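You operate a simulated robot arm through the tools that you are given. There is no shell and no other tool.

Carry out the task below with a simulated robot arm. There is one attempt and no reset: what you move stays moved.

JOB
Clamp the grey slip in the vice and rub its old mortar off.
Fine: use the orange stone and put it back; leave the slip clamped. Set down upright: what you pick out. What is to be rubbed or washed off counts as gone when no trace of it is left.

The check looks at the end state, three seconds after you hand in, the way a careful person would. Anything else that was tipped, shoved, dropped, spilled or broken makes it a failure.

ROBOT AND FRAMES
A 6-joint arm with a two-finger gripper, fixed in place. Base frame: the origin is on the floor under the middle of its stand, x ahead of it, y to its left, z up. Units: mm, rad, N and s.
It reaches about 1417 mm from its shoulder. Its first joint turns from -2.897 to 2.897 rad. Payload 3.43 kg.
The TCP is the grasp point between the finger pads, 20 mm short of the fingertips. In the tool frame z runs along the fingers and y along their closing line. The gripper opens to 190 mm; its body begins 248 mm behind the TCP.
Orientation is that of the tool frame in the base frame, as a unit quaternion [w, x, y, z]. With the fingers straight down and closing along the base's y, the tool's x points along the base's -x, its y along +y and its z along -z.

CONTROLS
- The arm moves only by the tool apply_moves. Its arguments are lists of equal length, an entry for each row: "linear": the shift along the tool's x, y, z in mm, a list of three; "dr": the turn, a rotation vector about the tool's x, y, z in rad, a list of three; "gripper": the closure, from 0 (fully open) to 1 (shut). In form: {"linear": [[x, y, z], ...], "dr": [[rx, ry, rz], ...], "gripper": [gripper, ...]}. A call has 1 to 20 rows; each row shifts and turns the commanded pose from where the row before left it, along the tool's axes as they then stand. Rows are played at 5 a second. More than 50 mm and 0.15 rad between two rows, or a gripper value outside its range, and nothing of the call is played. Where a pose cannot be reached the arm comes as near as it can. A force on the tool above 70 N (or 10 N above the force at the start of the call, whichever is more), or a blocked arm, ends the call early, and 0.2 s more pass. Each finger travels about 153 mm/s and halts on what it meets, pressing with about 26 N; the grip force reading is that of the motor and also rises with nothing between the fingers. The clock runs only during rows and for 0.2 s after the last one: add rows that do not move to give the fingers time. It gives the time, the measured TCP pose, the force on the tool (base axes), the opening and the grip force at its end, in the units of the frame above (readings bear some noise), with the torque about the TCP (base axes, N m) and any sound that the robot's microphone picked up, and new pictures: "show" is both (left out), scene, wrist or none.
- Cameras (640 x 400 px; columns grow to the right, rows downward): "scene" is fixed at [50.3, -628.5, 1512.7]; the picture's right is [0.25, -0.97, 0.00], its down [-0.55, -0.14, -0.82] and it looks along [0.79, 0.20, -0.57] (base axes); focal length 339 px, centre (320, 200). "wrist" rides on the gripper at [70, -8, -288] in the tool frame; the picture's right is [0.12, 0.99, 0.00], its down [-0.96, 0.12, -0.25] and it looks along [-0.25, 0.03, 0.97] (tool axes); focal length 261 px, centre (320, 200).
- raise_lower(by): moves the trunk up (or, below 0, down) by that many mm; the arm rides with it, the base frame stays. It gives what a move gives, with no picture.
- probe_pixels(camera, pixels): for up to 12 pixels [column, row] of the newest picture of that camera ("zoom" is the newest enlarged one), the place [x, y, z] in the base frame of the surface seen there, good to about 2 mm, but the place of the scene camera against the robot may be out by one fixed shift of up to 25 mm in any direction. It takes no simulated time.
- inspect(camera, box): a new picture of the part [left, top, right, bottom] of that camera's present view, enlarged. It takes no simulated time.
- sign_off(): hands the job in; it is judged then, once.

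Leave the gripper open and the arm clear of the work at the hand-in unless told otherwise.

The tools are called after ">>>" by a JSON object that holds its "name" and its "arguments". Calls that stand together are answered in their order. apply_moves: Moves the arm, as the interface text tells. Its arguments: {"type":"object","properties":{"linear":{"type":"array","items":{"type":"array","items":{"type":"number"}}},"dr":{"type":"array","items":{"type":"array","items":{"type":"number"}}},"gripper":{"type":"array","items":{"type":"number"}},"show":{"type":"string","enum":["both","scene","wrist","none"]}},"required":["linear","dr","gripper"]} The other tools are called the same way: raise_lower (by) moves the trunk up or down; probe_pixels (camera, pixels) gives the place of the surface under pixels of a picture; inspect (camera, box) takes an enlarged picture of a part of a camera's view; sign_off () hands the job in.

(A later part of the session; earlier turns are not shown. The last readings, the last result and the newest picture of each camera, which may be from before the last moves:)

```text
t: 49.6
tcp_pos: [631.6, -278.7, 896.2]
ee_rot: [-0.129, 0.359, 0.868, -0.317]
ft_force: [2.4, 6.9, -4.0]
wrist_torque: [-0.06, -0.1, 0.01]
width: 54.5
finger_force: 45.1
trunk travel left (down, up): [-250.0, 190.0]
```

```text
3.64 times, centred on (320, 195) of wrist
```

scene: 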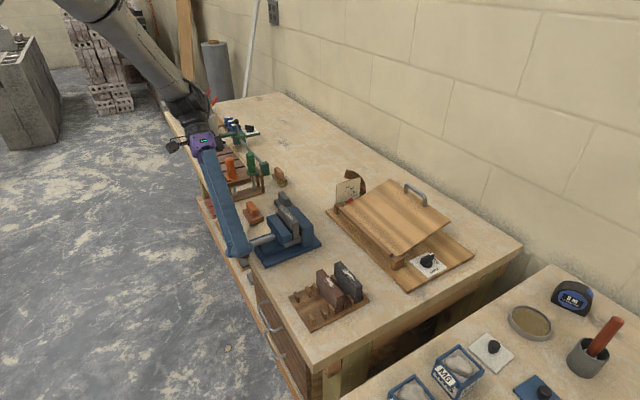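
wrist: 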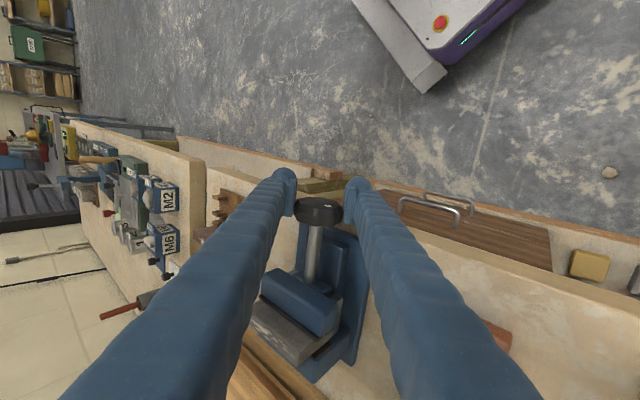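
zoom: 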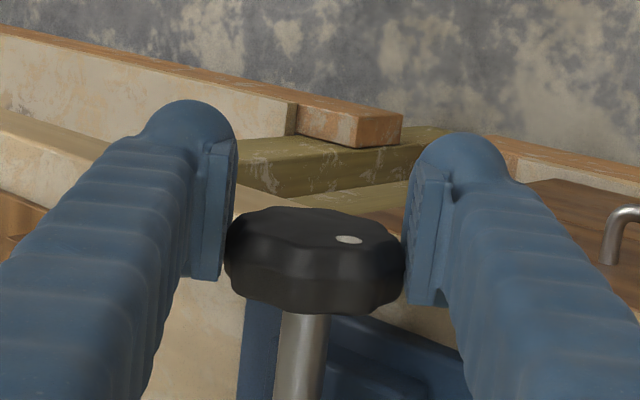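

Regripped. Third swing.

>>> {"name": "apply_moves", "arguments": {"linear": [[-0.2, 0, 0], [-0.2, 0, 0], [-0.2, 0, 0], [-0.2, 0, 0], [-0.2, 0, 0], [-0.2, 0, 0], [-0.2, 0, 0], [-0.2, 0, 0], [-0.2, 0, 0], [-0.2, 0, 0], [-0.2, 0, 0], [-0.2, 0, 0], [0, 0, 0]], "dr": [[-0.14, 0, 0], [-0.14, 0, 0], [-0.14, 0, 0], [-0.14, 0, 0], [-0.14, 0, 0], [-0.14, 0, 0], [-0.14, 0, 0], [-0.14, 0, 0], [-0.14, 0, 0], [-0.14, 0, 0], [-0.15, 0, 0], [-0.15, 0, 0], [0, 0, 0]], "gripper": [0.8, 0.8, 0.8, 0.8, 0.8, 0.8, 0.8, 0.8, 0.8, 0.8, 0.8, 0.8, 0.8], "show": "none"}}

>>> {"name": "apply_moves", "arguments": {"linear": [[0, 0, 0], [0, 0, 0], [1.5, 0, 0], [1, 0, 0], [0, 0, 0], [0, 0, 0], [0, 0, 0], [0, 0, 0], [0, 0, 0], [0, 0, 0], [0, 0, 0], [0, 0, 0], [0, 0, 0], [0, 0, 0], [0, 0, 0]], "dr": [[0, 0, 0], [0, 0, 0], [0.14, 0, 0], [0.14, 0, 0], [0.14, 0, 0], [0.14, 0, 0], [0.14, 0, 0], [0.14, 0, 0], [0.14, 0, 0], [0.14, 0, 0], [0.14, 0, 0], [0.14, 0, 0], [0.15, 0, 0], [0.15, 0, 0], [0, 0, 0]], "gripper": [0.58, 0.58, 0.58, 0.58, 0.58, 0.58, 0.58, 0.58, 0.58, 0.58, 0.58, 0.58, 0.58, 0.58, 0.58]}}

>>> {"name": "inspect", "arguments": {"camera": "wrist", "box": [260, 140, 380, 250]}}

>>> {"name": "inspect", "arguments": {"camera": "scene", "box": [225, 190, 325, 270]}}

```text
t: 52.4
tcp_pos: [632.7, -278.8, 896.1]
ee_rot: [0.183, 0.334, 0.811, 0.443]
ft_force: [-3.6, 15.1, 0.2]
wrist_torque: [0.24, 0.67, 1.14]
width: 54.2
finger_force: 45.2
trunk travel left (down, up): [-250.0, 190.0]
```

```text
t: 55.6
tcp_pos: [630.4, -278.8, 897.0]
ee_rot: [-0.131, 0.359, 0.868, -0.318]
ft_force: [0.1, 0.0, 1.2]
wrist_torque: [-0.07, 0.04, 0.02]
width: 80.0
finger_force: 0.0
trunk travel left (down, up): [-250.0, 190.0]
```

scene: 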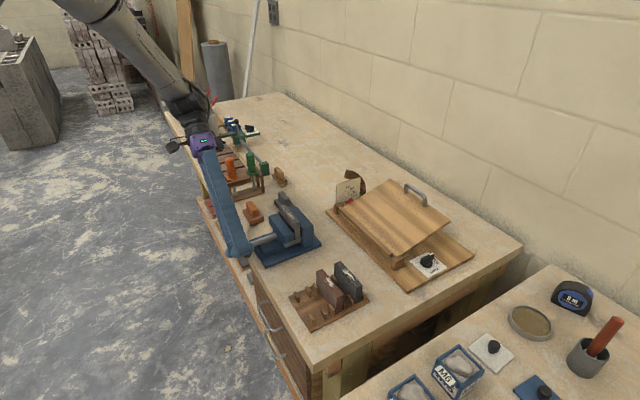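
wrist: 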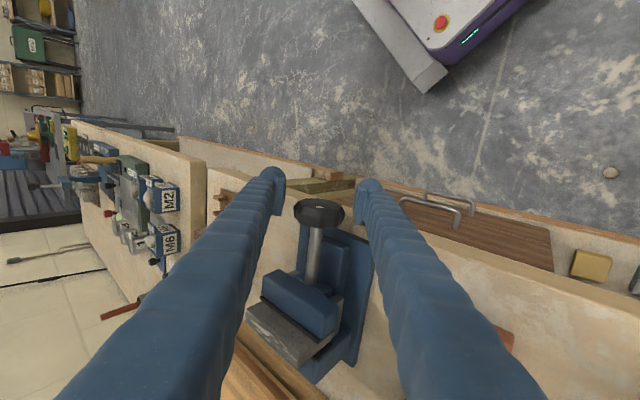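

```text
3.64 times, centred on (320, 195) of wrist
```

zoom: 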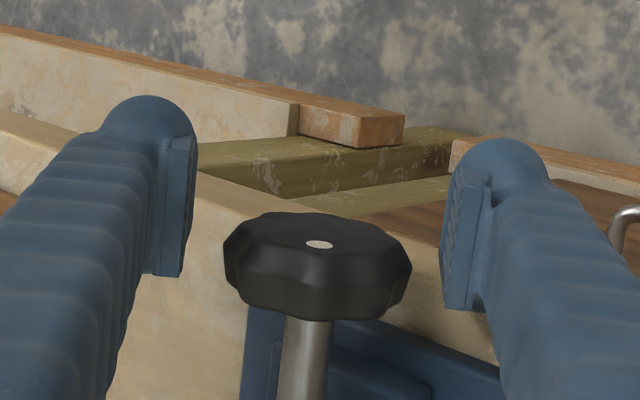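

```text
5.00 times, centred on (275, 230) of scene
```

zoom: 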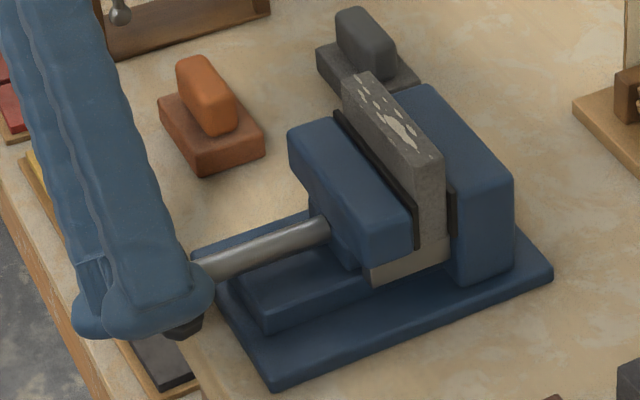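

The moving pad now meets the slip and has pushed it toward the fixed jaw. The mark turned less this time, so there may have been some slipping. I'll measure the gap that remains behind the slip.

>>> {"name": "probe_pixels", "arguments": {"camera": "zoom", "pixels": [[340, 118], [375, 165], [410, 225], [352, 92], [385, 140], [408, 170], [375, 80], [435, 150], [450, 190], [450, 210], [430, 90], [400, 240]]}}

>>> {"name": "inspect", "arguments": {"camera": "scene", "box": [280, 195, 330, 255]}}

```text
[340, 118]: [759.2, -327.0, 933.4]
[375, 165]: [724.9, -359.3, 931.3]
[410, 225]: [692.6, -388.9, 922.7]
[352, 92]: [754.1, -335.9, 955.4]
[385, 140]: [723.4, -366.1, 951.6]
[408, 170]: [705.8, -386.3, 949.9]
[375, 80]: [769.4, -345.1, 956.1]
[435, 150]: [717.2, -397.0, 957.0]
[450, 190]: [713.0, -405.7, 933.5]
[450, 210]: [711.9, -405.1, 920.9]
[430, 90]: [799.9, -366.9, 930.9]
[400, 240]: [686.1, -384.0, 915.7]
```

```text
6.67 times, centred on (305, 225) of scene
```

zoom: 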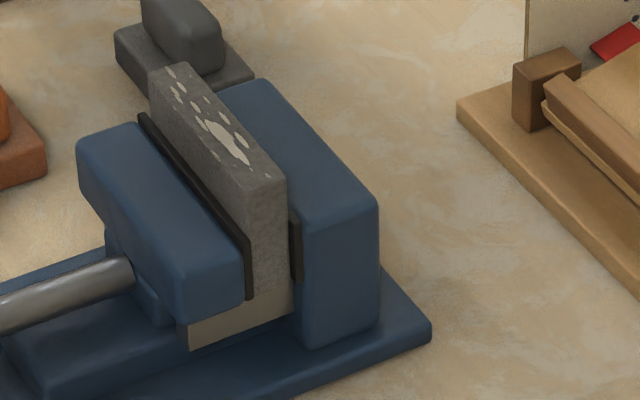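

The slip's back is within about 2 mm of the fixed pad. I'll regrip and make the fourth swing in shorter parts, reading the torque to feel the clamping.

>>> {"name": "apply_moves", "arguments": {"linear": [[0, 0, 0], [0, 0, 0], [0, 0, 0], [-0.2, 0, 0], [-0.2, 0, 0], [-0.2, 0, 0], [-0.2, 0, 0], [0, 0, 0]], "dr": [[0, 0, 0], [0, 0, 0], [0, 0, 0], [-0.12, 0, 0], [-0.12, 0, 0], [-0.12, 0, 0], [-0.12, 0, 0], [0, 0, 0]], "gripper": [0.7, 0.8, 0.8, 0.8, 0.8, 0.8, 0.8, 0.8], "show": "wrist"}}

>>> {"name": "inspect", "arguments": {"camera": "wrist", "box": [260, 140, 380, 250]}}

```text
t: 57.4
tcp_pos: [632.4, -277.4, 896.7]
ee_rot: [-0.041, 0.38, 0.919, -0.101]
ft_force: [7.9, 12.3, -9.3]
wrist_torque: [0.16, 0.47, -0.23]
width: 54.2
finger_force: 45.2
trunk travel left (down, up): [-250.0, 190.0]
```

wrist: 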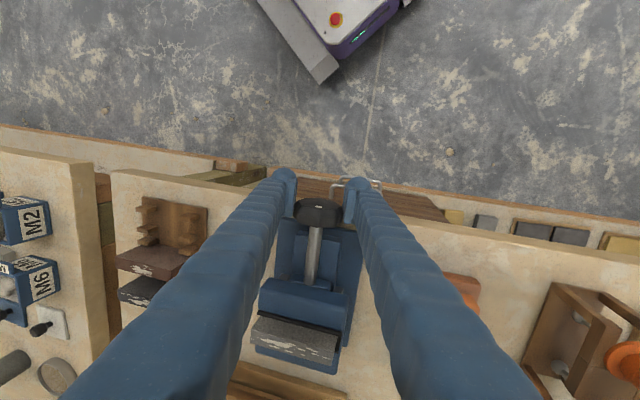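

```text
3.64 times, centred on (320, 195) of wrist
```

zoom: 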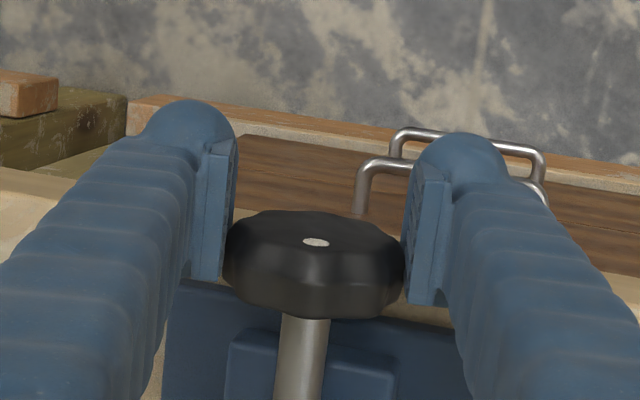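

It's turning with the hand, with little torque so far. I'll continue.

>>> {"name": "apply_moves", "arguments": {"linear": [[-0.2, 0, 0], [-0.2, 0, 0], [-0.2, 0, 0], [-0.2, 0, 0], [0, 0, 0]], "dr": [[-0.12, 0, 0], [-0.12, 0, 0], [-0.12, 0, 0], [-0.12, 0, 0], [0, 0, 0]], "gripper": [0.8, 0.8, 0.8, 0.8, 0.8], "show": "wrist"}}

>>> {"name": "inspect", "arguments": {"camera": "wrist", "box": [260, 140, 380, 250]}}

>>> {"name": "inspect", "arguments": {"camera": "wrist", "box": [250, 270, 360, 370]}}

```text
t: 58.6
tcp_pos: [631.6, -278.5, 896.7]
ee_rot: [0.049, 0.38, 0.916, 0.119]
ft_force: [3.0, 19.0, -2.1]
wrist_torque: [-0.02, 0.86, -0.04]
width: 54.1
finger_force: 45.2
trunk travel left (down, up): [-250.0, 190.0]
```

wrist: 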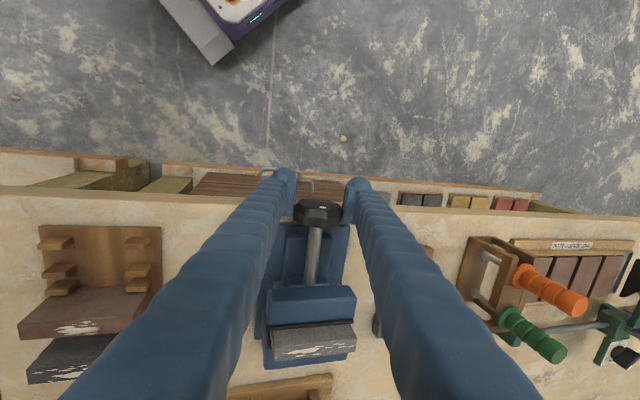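

```text
3.64 times, centred on (320, 195) of wrist
```

zoom: 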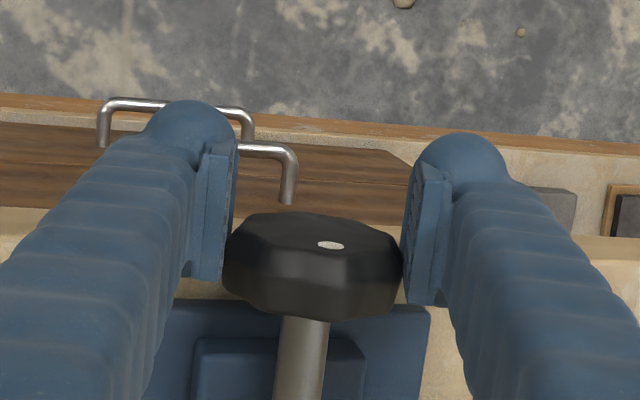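

```text
4.00 times, centred on (305, 320) of wrist
```

zoom: 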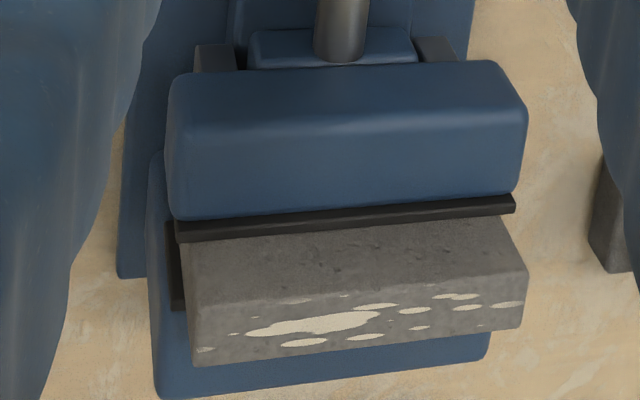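

The mark has shifted relative to the fingers and the torque about the screw has risen to about 0.6 N·m. The knob is now resisting, so the slip is being clamped. I'll regrip from a fresh angle and tighten once more to be sure.

>>> {"name": "apply_moves", "arguments": {"linear": [[0, 0, 0], [0, 0, 0], [1.0, 0, 0], [0.6, 0, 0], [0, 0, 0], [0, 0, 0], [0, 0, 0], [0, 0, 0]], "dr": [[0, 0, 0], [0, 0, 0], [0.14, 0, 0], [0.14, 0, 0], [0.14, 0, 0], [0.14, 0, 0], [0.14, 0, 0], [0, 0, 0]], "gripper": [0.58, 0.58, 0.58, 0.58, 0.58, 0.58, 0.58, 0.58]}}

>>> {"name": "inspect", "arguments": {"camera": "wrist", "box": [260, 140, 380, 250]}}

>>> {"name": "inspect", "arguments": {"camera": "scene", "box": [280, 195, 330, 255]}}

```text
t: 60.4
tcp_pos: [631.0, -279.5, 897.8]
ee_rot: [-0.083, 0.373, 0.902, -0.203]
ft_force: [0.7, 0.6, 0.2]
wrist_torque: [-0.08, -0.01, 0.02]
width: 79.9
finger_force: 0.0
trunk travel left (down, up): [-250.0, 190.0]
```

scene: 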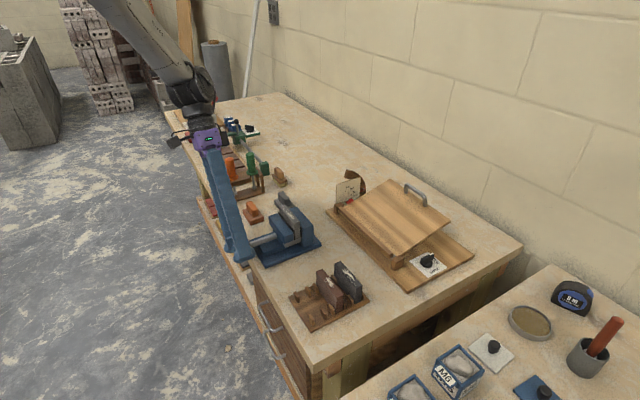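
wrist: 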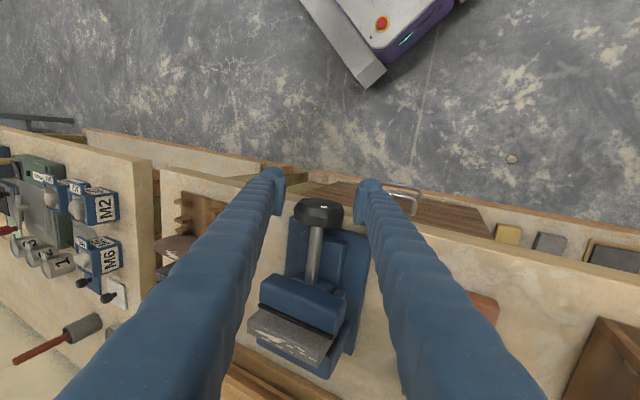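

```text
3.64 times, centred on (320, 195) of wrist
```

zoom: 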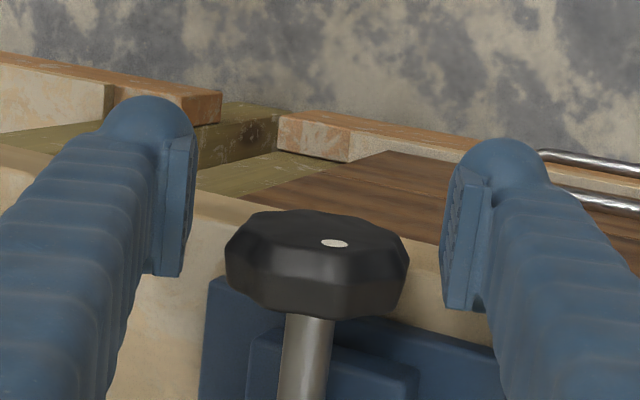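

```text
6.67 times, centred on (305, 225) of scene
```

zoom: 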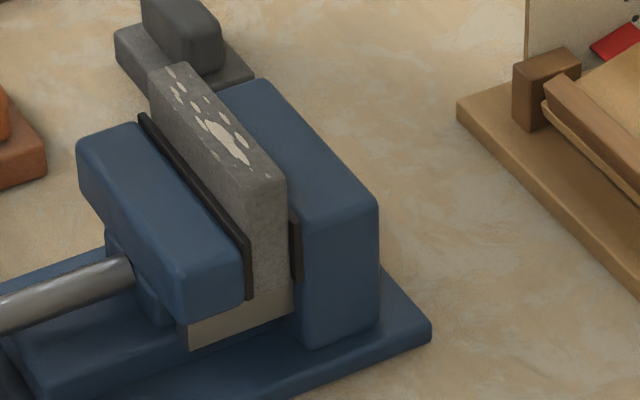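

The jaw has not moved since before that last swing, so the slip was already clamped firmly against the fixed pad. I'll give it one final tightening from this different grip angle.

>>> {"name": "apply_moves", "arguments": {"linear": [[0, 0, 0], [0, 0, 0], [0, 0, 0], [-0.2, 0, 0], [-0.2, 0, 0], [0, 0, 0], [0, 0, 0], [0, 0, 0], [0, 0, 0]], "dr": [[0, 0, 0], [0, 0, 0], [0, 0, 0], [-0.1, 0, 0], [-0.1, 0, 0], [-0.1, 0, 0], [-0.1, 0, 0], [-0.1, 0, 0], [0, 0, 0]], "gripper": [0.7, 0.8, 0.8, 0.8, 0.8, 0.8, 0.8, 0.8, 0.8], "show": "wrist"}}

>>> {"name": "inspect", "arguments": {"camera": "wrist", "box": [260, 140, 380, 250]}}

```text
t: 62.4
tcp_pos: [632.3, -279.5, 895.7]
ee_rot: [0.012, 0.382, 0.924, 0.028]
ft_force: [11.9, 5.5, -3.8]
wrist_torque: [0.13, 0.51, -0.18]
width: 54.1
finger_force: 44.9
trunk travel left (down, up): [-250.0, 190.0]
```

wrist: 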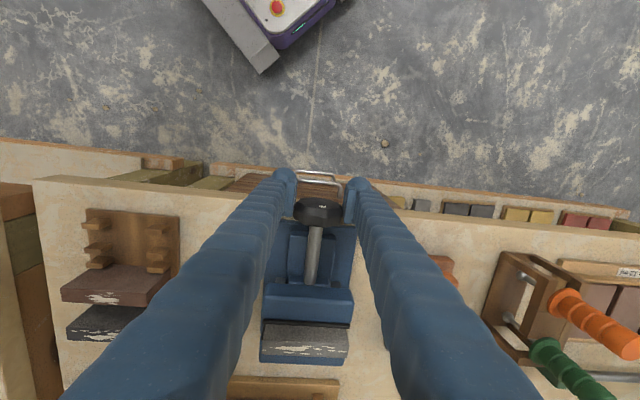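

```text
3.64 times, centred on (320, 195) of wrist
```

zoom: 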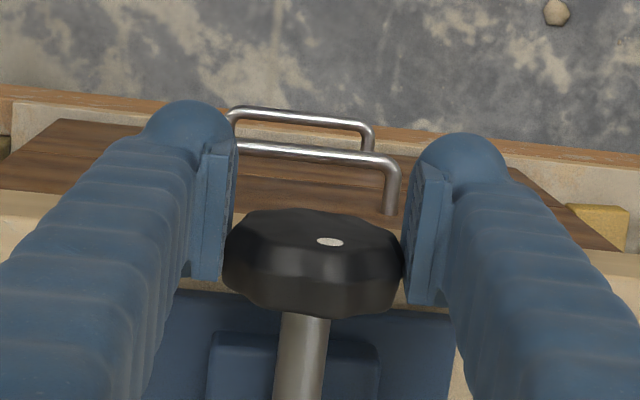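

The mark turned with the fingers in this last swing, but it seems to spring back after release, which means the screw is up against the clamped slip. I'll push the turn further while watching torque and sound.

>>> {"name": "apply_moves", "arguments": {"linear": [[0, 0, 0], [0, 0, 0], [0, 0, 0], [0, 0, 0]], "dr": [[-0.12, 0, 0], [-0.12, 0, 0], [-0.12, 0, 0], [0, 0, 0]], "gripper": [0.8, 0.8, 0.8, 0.8], "show": "wrist"}}

>>> {"name": "inspect", "arguments": {"camera": "wrist", "box": [260, 140, 380, 250]}}

>>> {"name": "apply_moves", "arguments": {"linear": [[0, 0, 0], [0, 0, 0], [0, 0, 0], [0, 0, 0]], "dr": [[-0.12, 0, 0], [-0.12, 0, 0], [-0.12, 0, 0], [0, 0, 0]], "gripper": [0.8, 0.8, 0.8, 0.8], "show": "wrist"}}

>>> {"name": "inspect", "arguments": {"camera": "wrist", "box": [260, 140, 380, 250]}}

```text
t: 63.4
tcp_pos: [632.2, -278.5, 895.6]
ee_rot: [0.08, 0.374, 0.903, 0.194]
ft_force: [6.6, 5.0, 2.4]
wrist_torque: [0.37, 0.91, 0.11]
width: 54.0
finger_force: 45.0
trunk travel left (down, up): [-250.0, 190.0]
```

wrist: 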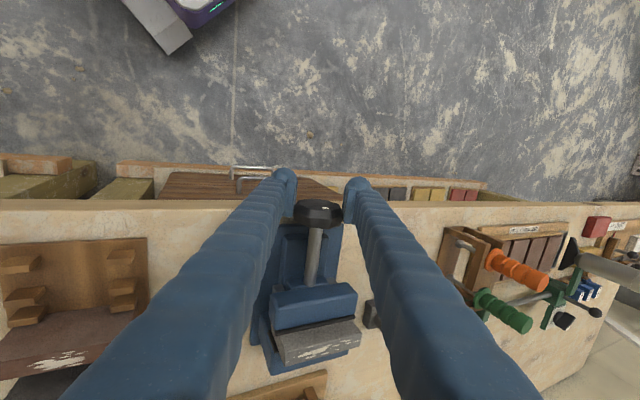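

```text
3.64 times, centred on (320, 195) of wrist
```

zoom: 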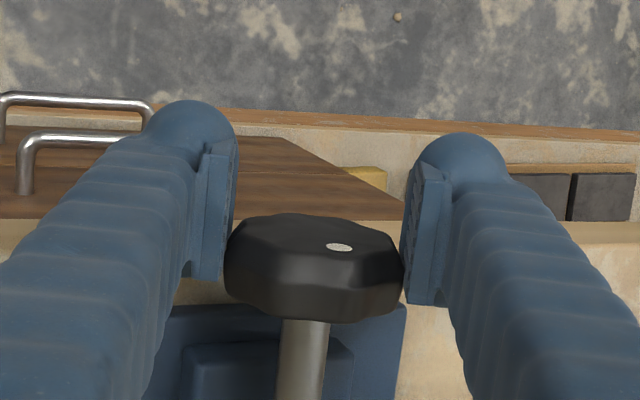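

```text
t: 64.4
tcp_pos: [631.1, -277.3, 895.8]
ee_rot: [0.145, 0.353, 0.855, 0.352]
ft_force: [-1.7, 13.1, -3.7]
wrist_torque: [-0.02, 0.61, 0.58]
width: 54.2
finger_force: 45.0
trunk travel left (down, up): [-250.0, 190.0]
```

wrist: 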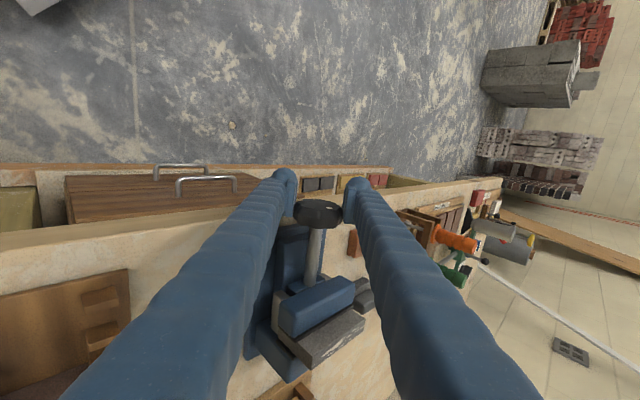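

```text
3.64 times, centred on (320, 195) of wrist
```

zoom: 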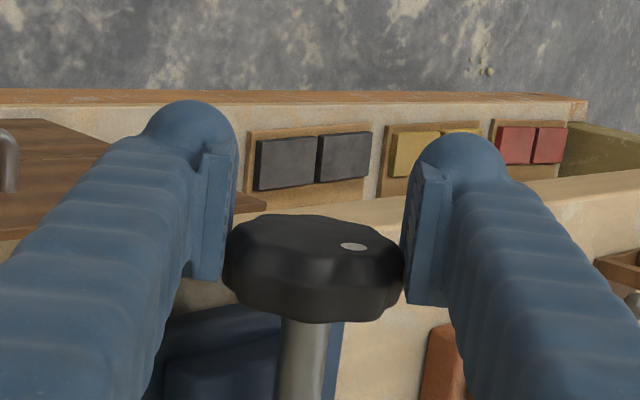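

The fingers now slip on the knob, so it is as tight as the grip allows. I'll release without swinging and see whether the knob springs back.

>>> {"name": "apply_moves", "arguments": {"linear": [[0, 0, 0], [0, 0, 0], [0, 0, 0]], "dr": [[0, 0, 0], [0, 0, 0], [0, 0, 0]], "gripper": [0.58, 0.58, 0.58], "show": "wrist"}}

>>> {"name": "inspect", "arguments": {"camera": "wrist", "box": [260, 140, 380, 250]}}

```text
t: 65.2
tcp_pos: [631.8, -278.2, 895.4]
ee_rot: [0.146, 0.353, 0.855, 0.351]
ft_force: [0.7, 0.3, -0.8]
wrist_torque: [0.01, 0.01, 0.04]
width: 79.6
finger_force: 0.1
trunk travel left (down, up): [-250.0, 190.0]
```

wrist: 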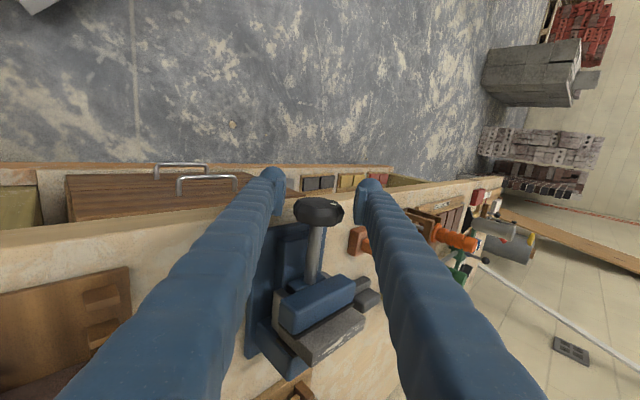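

```text
3.64 times, centred on (320, 195) of wrist
```

zoom: 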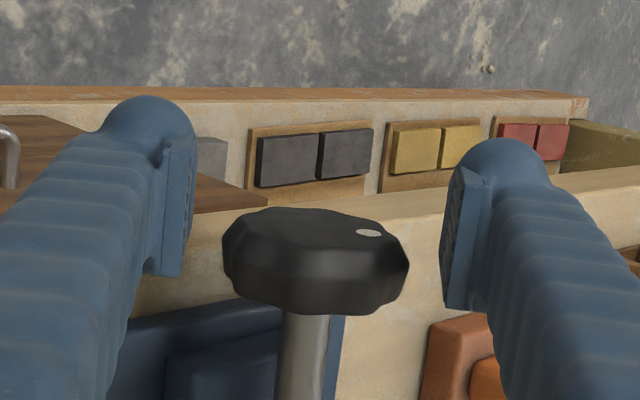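

On release the knob springs back only partly, so the jaw stays pressed on the slip. I'll swing the open hand upright around the knob and lift away.

>>> {"name": "apply_moves", "arguments": {"linear": [[1, 0, 0], [0, 0, 0], [0, 0, 0], [0, 0, 0], [0, 0, 0], [0, 0, 0], [0, 0, -30], [0, 0, -45], [0, 0, -45], [0, 0, -45], [0, 0, -45], [0, 0, 0]], "dr": [[0.134, 0, 0], [0.134, 0, 0], [0.134, 0, 0], [0.134, 0, 0], [0.134, 0, 0], [0.13, 0, 0], [0, 0, 0], [0, 0, 0], [0, 0, 0], [0, 0, 0], [0, 0, 0], [0, 0, 0]], "gripper": [0.5, 0.45, 0.45, 0.45, 0.45, 0.45, 0.45, 0.45, 0.3, 0.1, 0, 0]}}

>>> {"name": "inspect", "arguments": {"camera": "scene", "box": [225, 190, 325, 270]}}

```text
t: 67.8
tcp_pos: [634.0, -273.4, 1110.4]
ee_rot: [-0.003, 0.382, 0.924, -0.01]
ft_force: [0.0, 0.7, -0.2]
wrist_torque: [-0.05, 0.02, 0.01]
width: 190.3
finger_force: 0.1
trunk travel left (down, up): [-250.0, 190.0]
```

scene: 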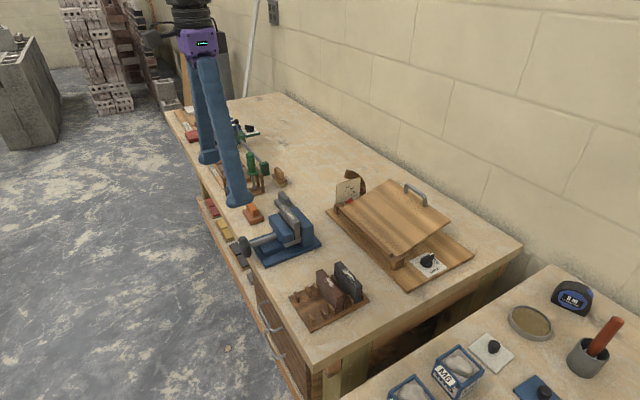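
wrist: 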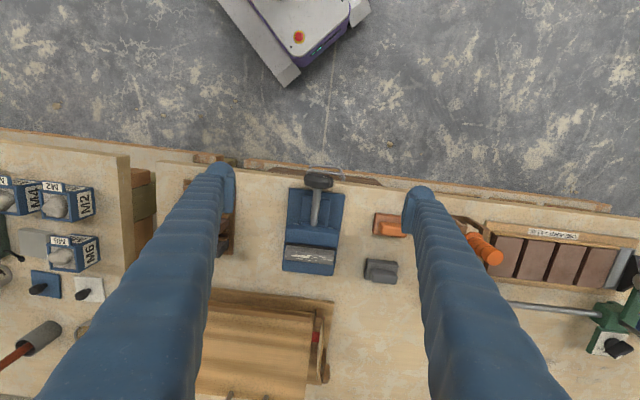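

```text
5.00 times, centred on (275, 230) of scene
```

zoom: 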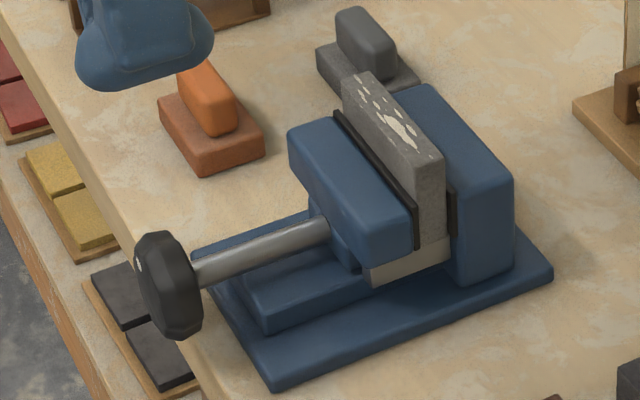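

The slip is clamped between both pads. Now I'll go over the orange stone (u≈410, v≈-745), removing the 0.02 rad residual tilt on the way.

>>> {"name": "apply_moves", "arguments": {"linear": [[0, 0, 0], [-26, 39, 0], [-26, 39, 0], [-26, 39, 0], [-26, 38, 0], [0, 0, 30], [0, 0, 30], [0, 0, 0]], "dr": [[-0.021, 0.002, 0], [0, 0, 0], [0, 0, 0], [0, 0, 0], [0, 0, 0], [0, 0, 0], [0, 0, 0], [0, 0, 0]], "gripper": [0, 0, 0, 0, 0, 0, 0, 0]}}

>>> {"name": "inspect", "arguments": {"camera": "wrist", "box": [280, 160, 370, 240]}}

>>> {"name": "inspect", "arguments": {"camera": "wrist", "box": [130, 160, 250, 280]}}

```text
t: 69.6
tcp_pos: [820.3, -234.9, 1046.5]
ee_rot: [0.0, 0.382, 0.924, 0.001]
ft_force: [-0.3, 0.0, 1.1]
wrist_torque: [-0.04, -0.01, 0.02]
width: 190.0
finger_force: 0.0
trunk travel left (down, up): [-250.0, 190.0]
```

scene: 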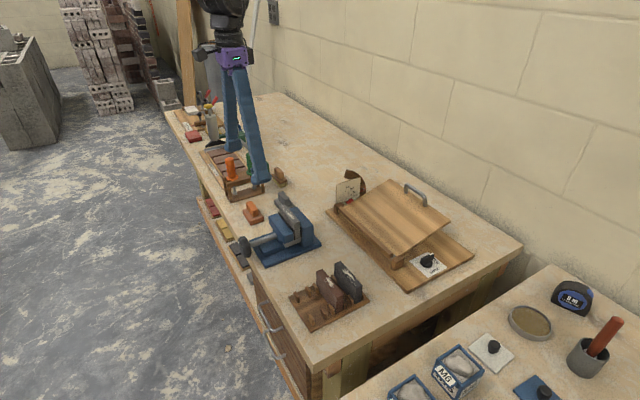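
wrist: 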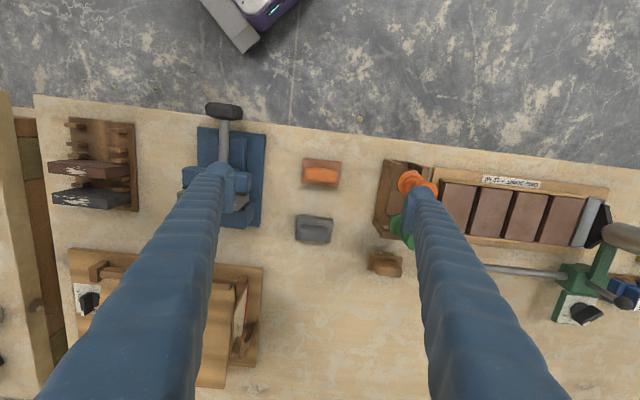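

```text
5.00 times, centred on (325, 200) of wrist
```

zoom: 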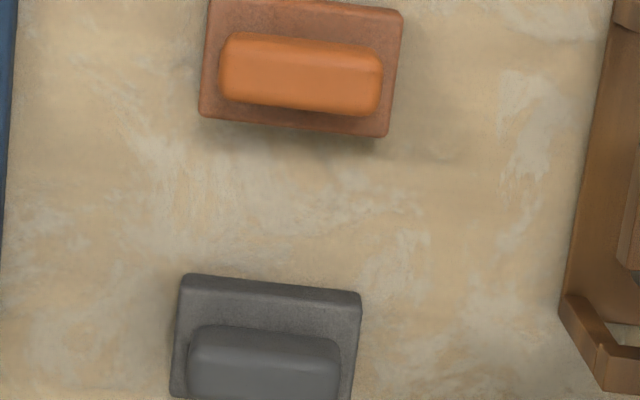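

```text
3.33 times, centred on (190, 220) of wrist
```

zoom: 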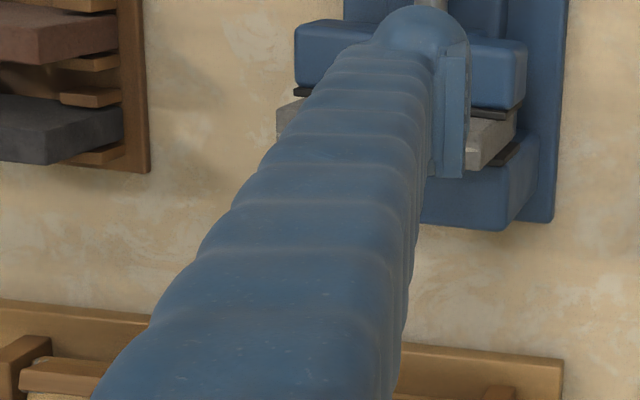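

The stone lies along u, with a handle about 56 long and 20 wide. I will grip across the handle, fingers closing along v, so I'll turn the tool -90° later. First I'll probe the stone's points and check the height of the trowel handle near the right finger.

>>> {"name": "probe_pixels", "arguments": {"camera": "wrist", "pixels": [[308, 169], [334, 172], [307, 176], [334, 179], [302, 181], [338, 185], [340, 165], [304, 162], [320, 175], [410, 180], [385, 190], [400, 230]]}}

>>> {"name": "inspect", "arguments": {"camera": "wrist", "box": [295, 150, 350, 195]}}

```text
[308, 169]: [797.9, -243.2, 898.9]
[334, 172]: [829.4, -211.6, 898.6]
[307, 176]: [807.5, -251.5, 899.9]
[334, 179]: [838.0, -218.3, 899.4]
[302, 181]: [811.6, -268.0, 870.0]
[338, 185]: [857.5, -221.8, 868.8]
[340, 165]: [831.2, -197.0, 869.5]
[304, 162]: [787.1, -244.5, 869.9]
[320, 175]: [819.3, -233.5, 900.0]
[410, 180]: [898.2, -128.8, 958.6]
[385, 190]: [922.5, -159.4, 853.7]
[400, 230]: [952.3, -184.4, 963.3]
```

```text
8.89 times, centred on (322, 172) of wrist
```

zoom: 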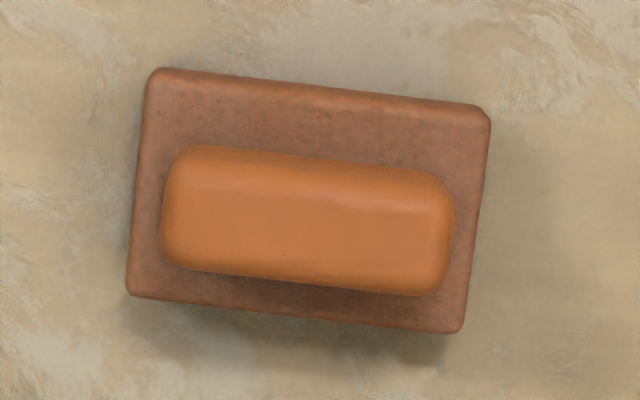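

Stone readings: base 382–451 in u, v from -728 to -764, base top z≈870, handle top z≈900; centre u≈416, v≈-745.5. The trowel handle tops out at z≈963, below my tips. I'll narrow the fingers to about 70 mm and turn the tool -90° about its z, up here.

>>> {"name": "apply_moves", "arguments": {"linear": [[0, 0, 0], [0, 0, 0], [0, 0, 0], [0, 0, 0], [0, 0, 0], [0, 0, 0], [0, 0, 0], [0, 0, 0], [0, 0, 0], [0, 0, 0], [0, 0, 0], [0, 0, 0], [0, 0, 0]], "dr": [[0, 0, 0], [0, 0, -0.1428], [0, 0, -0.1428], [0, 0, -0.1428], [0, 0, -0.1428], [0, 0, -0.1428], [0, 0, -0.1428], [0, 0, -0.1428], [0, 0, -0.1428], [0, 0, -0.1428], [0, 0, -0.1428], [0, 0, -0.1428], [0, 0, 0]], "gripper": [0.63, 0.63, 0.63, 0.63, 0.63, 0.63, 0.63, 0.63, 0.63, 0.63, 0.63, 0.63, 0.63]}}

>>> {"name": "inspect", "arguments": {"camera": "wrist", "box": [250, 130, 390, 260]}}

```text
t: 72.4
tcp_pos: [816.2, -238.5, 1047.2]
ee_rot: [0.0, -0.384, 0.923, 0.001]
ft_force: [-0.8, -0.5, 1.2]
wrist_torque: [0.02, 0.02, -0.04]
width: 70.4
finger_force: 0.1
trunk travel left (down, up): [-250.0, 190.0]
```

scene: 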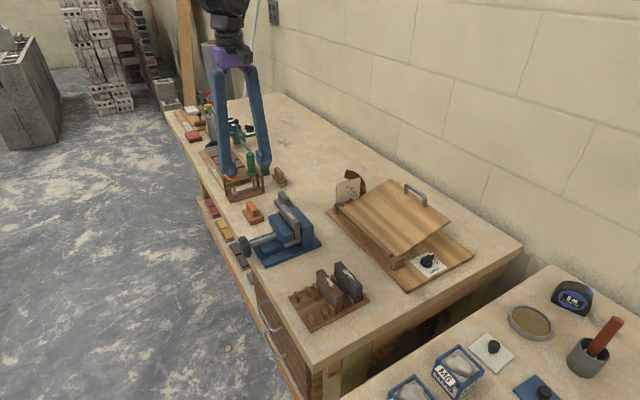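
wrist: 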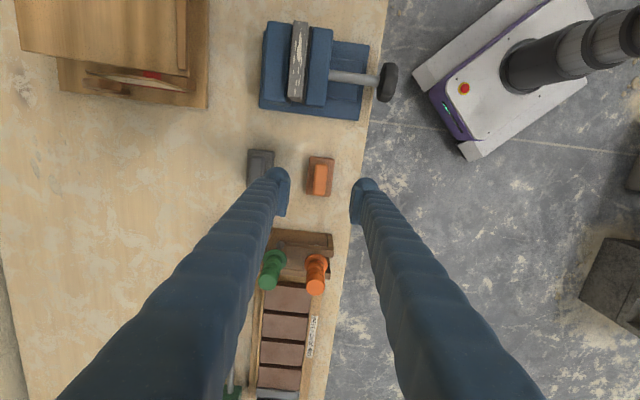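

```text
3.08 times, centred on (320, 195) of wrist
```

zoom: 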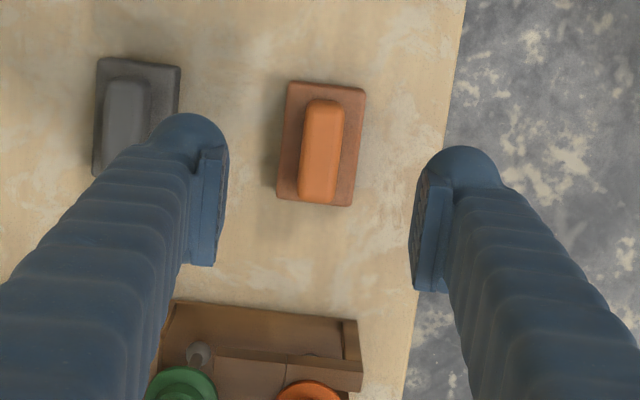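

The fingers straddle the stone. Projection and probes agree that I need about 7 mm along -x tool. I'll narrow to about 53 mm and descend to just above the handle.

>>> {"name": "apply_moves", "arguments": {"linear": [[-7, 0.6, 0], [0, 0, 35], [0, 0, 35], [0, 0, 30], [0, 0, 15], [0, 0, 0]], "dr": [[0, 0, 0], [0, 0, 0], [0, 0, 0], [0, 0, 0], [0, 0, 0], [0, 0, 0]], "gripper": [0.72, 0.72, 0.72, 0.72, 0.72, 0.72]}}

>>> {"name": "inspect", "arguments": {"camera": "wrist", "box": [260, 140, 380, 250]}}

>>> {"name": "inspect", "arguments": {"camera": "scene", "box": [210, 150, 310, 230]}}

```text
t: 73.8
tcp_pos: [820.4, -234.1, 930.5]
ee_rot: [0.0, -0.383, 0.924, 0.001]
ft_force: [0.1, -0.5, 0.1]
wrist_torque: [0.01, 0.0, -0.01]
width: 53.1
finger_force: 0.1
trunk travel left (down, up): [-250.0, 190.0]
```

scene: 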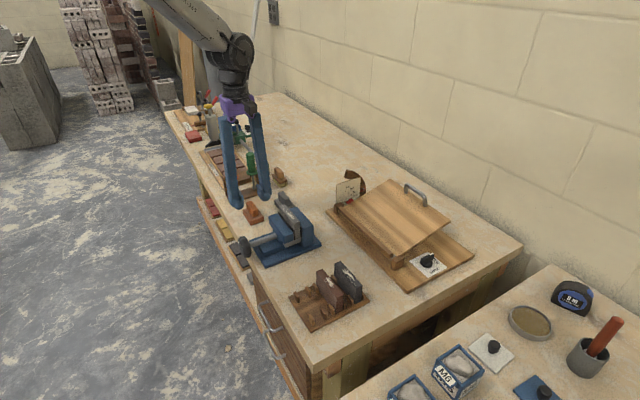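
wrist: 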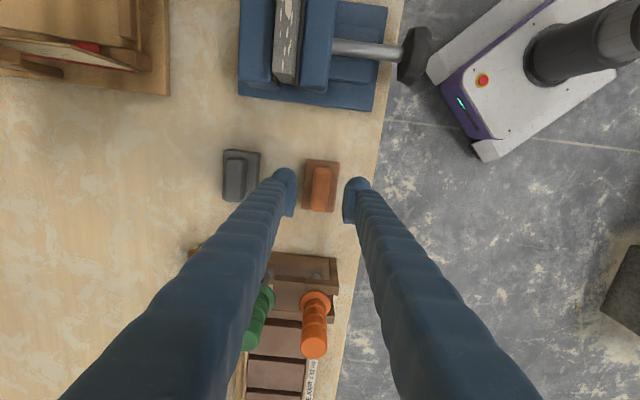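

```text
3.64 times, centred on (320, 195) of wrist
```

zoom: 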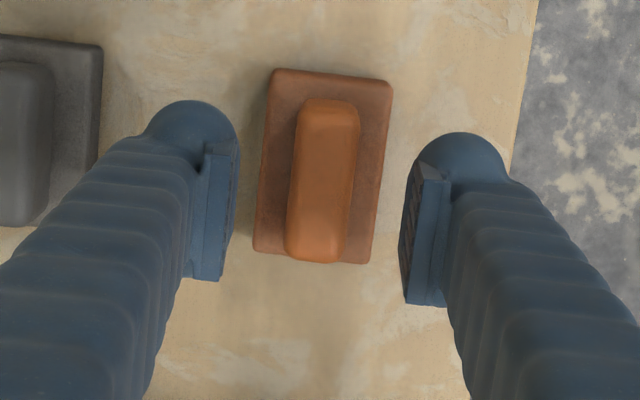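

```text
5.00 times, centred on (260, 190) of scene
```

zoom: 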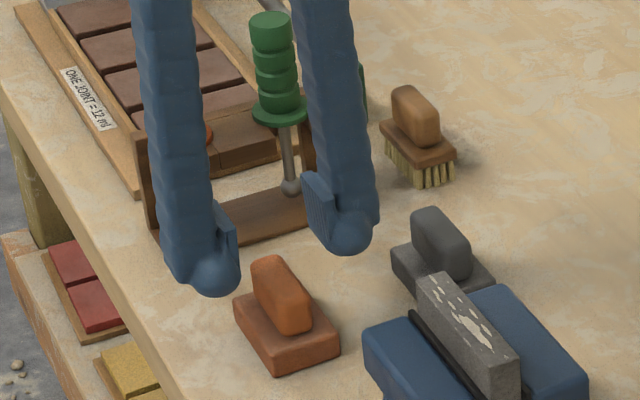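

Nearly centred (handle at zoom (324,180) against the TCP projection at (319,179)). I'll shift 1.2 mm in y and descend to z≈892, with the tips just above the stone's base.

>>> {"name": "apply_moves", "arguments": {"linear": [[0, 1.2, 10], [0, 0, 15], [0, 0, 9], [0, 0, 4], [0, 0, 0]], "dr": [[0, 0, 0], [0, 0, 0], [0, 0, 0], [0, 0, 0], [0, 0, 0]], "gripper": [0.72, 0.72, 0.72, 0.72, 0.72]}}

>>> {"name": "inspect", "arguments": {"camera": "wrist", "box": [260, 140, 380, 250]}}

>>> {"name": "inspect", "arguments": {"camera": "scene", "box": [210, 150, 310, 230]}}

```text
t: 75.0
tcp_pos: [820.4, -232.5, 892.9]
ee_rot: [0.002, -0.384, 0.923, 0.0]
ft_force: [-0.9, 0.3, -0.4]
wrist_torque: [-0.01, 0.01, 0.0]
width: 53.1
finger_force: 0.0
trunk travel left (down, up): [-250.0, 190.0]
```

scene: 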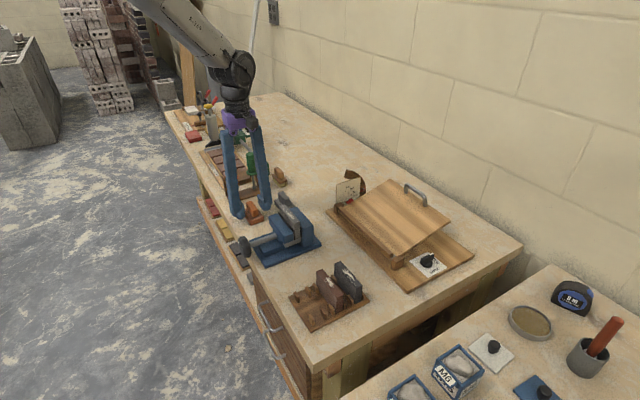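
wrist: 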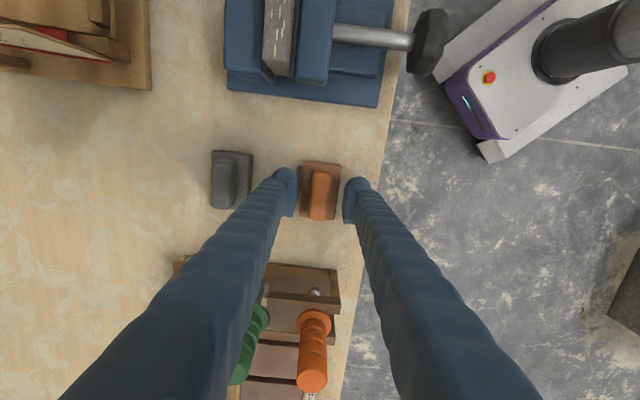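

```text
3.64 times, centred on (320, 195) of wrist
```

zoom: 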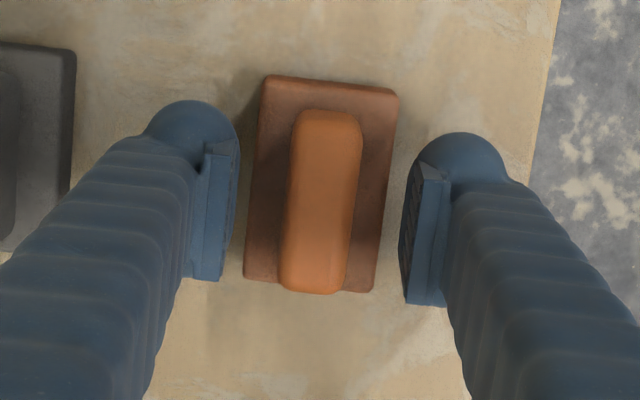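

```text
5.00 times, centred on (260, 190) of scene
```

zoom: 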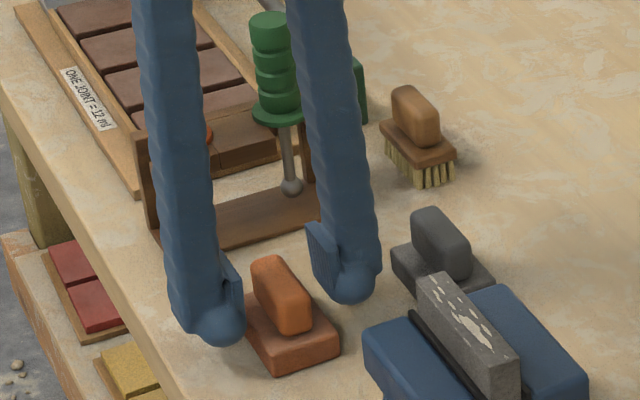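

Centred, no contact. TCP reads (820.4, -232.5, 892.9), which I'll keep as the return pose. Now I'll close on the handle.

>>> {"name": "apply_moves", "arguments": {"linear": [[0, 0, 0], [0, 0, 0], [0, 0, 0], [0, 0, 0]], "dr": [[0, 0, 0], [0, 0, 0], [0, 0, 0], [0, 0, 0]], "gripper": [0.82, 0.92, 0.96, 0.96], "show": "wrist"}}

>>> {"name": "inspect", "arguments": {"camera": "wrist", "box": [260, 140, 380, 250]}}

```text
t: 76.0
tcp_pos: [820.1, -232.9, 891.7]
ee_rot: [0.001, -0.384, 0.923, 0.0]
ft_force: [0.1, -0.8, 0.8]
wrist_torque: [0.01, 0.0, -0.02]
width: 21.0
finger_force: 26.0
trunk travel left (down, up): [-250.0, 190.0]
```

wrist: 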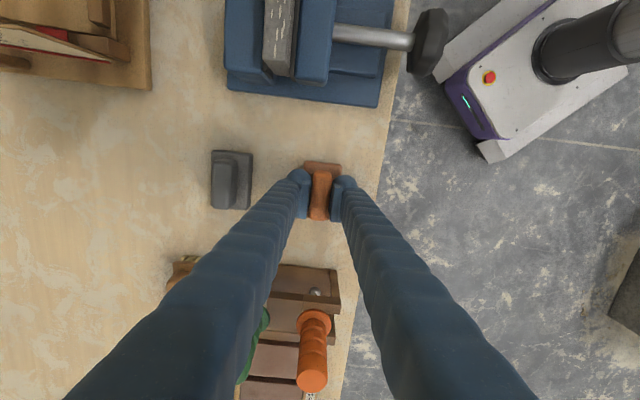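

```text
3.64 times, centred on (320, 195) of wrist
```

zoom: 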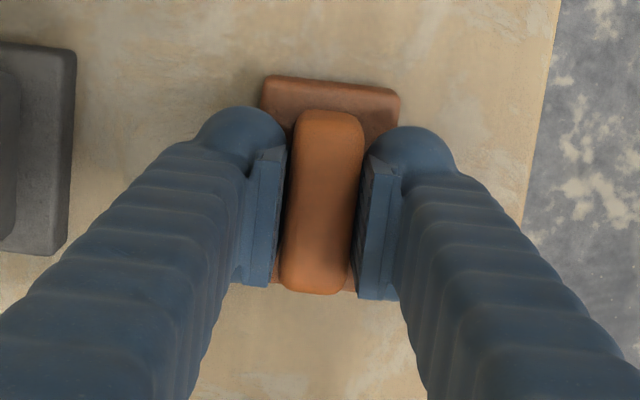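

Gripped: 21.0 mm, 26 N. I'll lift 155 mm and then look at the slip's exact place.

>>> {"name": "apply_moves", "arguments": {"linear": [[0, 0, -10], [0, 0, -25], [0, 0, -40], [0, 0, -40], [0, 0, -40], [0, 0, 0]], "dr": [[0, 0, 0], [0, 0, 0], [0, 0, 0], [0, 0, 0], [0, 0, 0], [0, 0, 0]], "gripper": [0.96, 0.96, 0.96, 0.96, 0.96, 0.96]}}

>>> {"name": "inspect", "arguments": {"camera": "wrist", "box": [240, 0, 380, 110]}}

```text
t: 77.4
tcp_pos: [821.2, -232.3, 1048.6]
ee_rot: [0.0, -0.383, 0.924, 0.001]
ft_force: [0.0, 0.1, -3.1]
wrist_torque: [-0.01, -0.01, -0.02]
width: 21.0
finger_force: 25.7
trunk travel left (down, up): [-250.0, 190.0]
```

scene: 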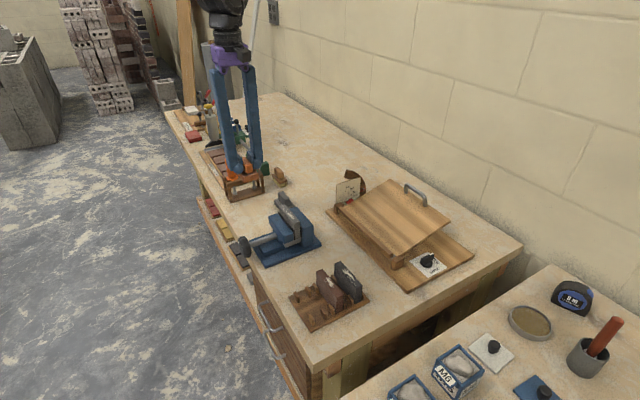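
wrist: 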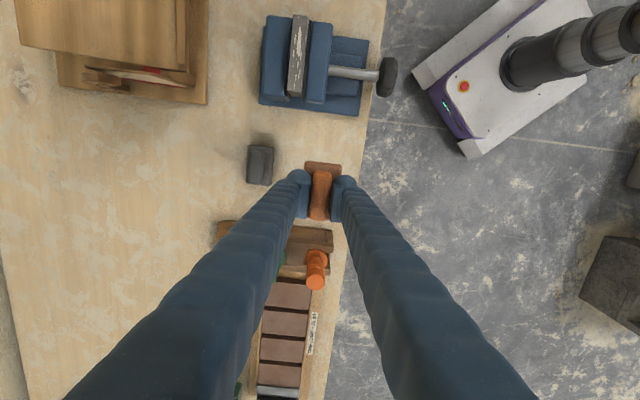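

```text
3.64 times, centred on (310, 55) of wrist
```

zoom: 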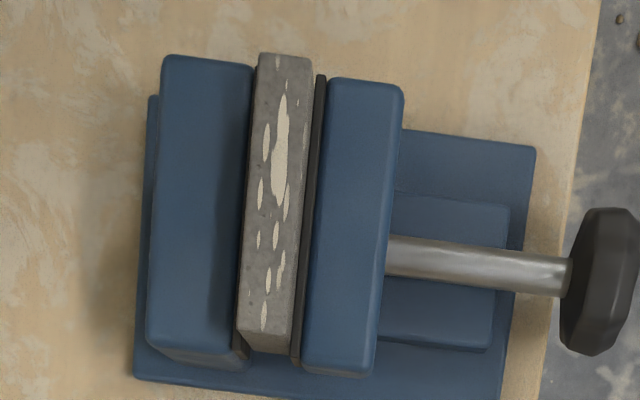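

A clear view of the clamped slip. I'll probe its top corners.

>>> {"name": "probe_pixels", "arguments": {"camera": "zoom", "pixels": [[265, 60], [307, 64], [243, 325], [290, 330], [280, 190], [255, 190], [298, 195], [320, 200], [330, 100], [240, 120], [247, 300], [275, 200]]}}

```text
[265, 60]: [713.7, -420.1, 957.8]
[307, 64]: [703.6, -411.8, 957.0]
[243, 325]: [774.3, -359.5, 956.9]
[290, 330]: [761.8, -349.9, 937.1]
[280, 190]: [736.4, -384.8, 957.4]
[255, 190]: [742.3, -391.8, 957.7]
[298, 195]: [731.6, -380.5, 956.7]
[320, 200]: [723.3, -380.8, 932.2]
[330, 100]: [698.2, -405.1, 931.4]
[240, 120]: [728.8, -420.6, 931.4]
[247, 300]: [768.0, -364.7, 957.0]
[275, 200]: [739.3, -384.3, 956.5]
```

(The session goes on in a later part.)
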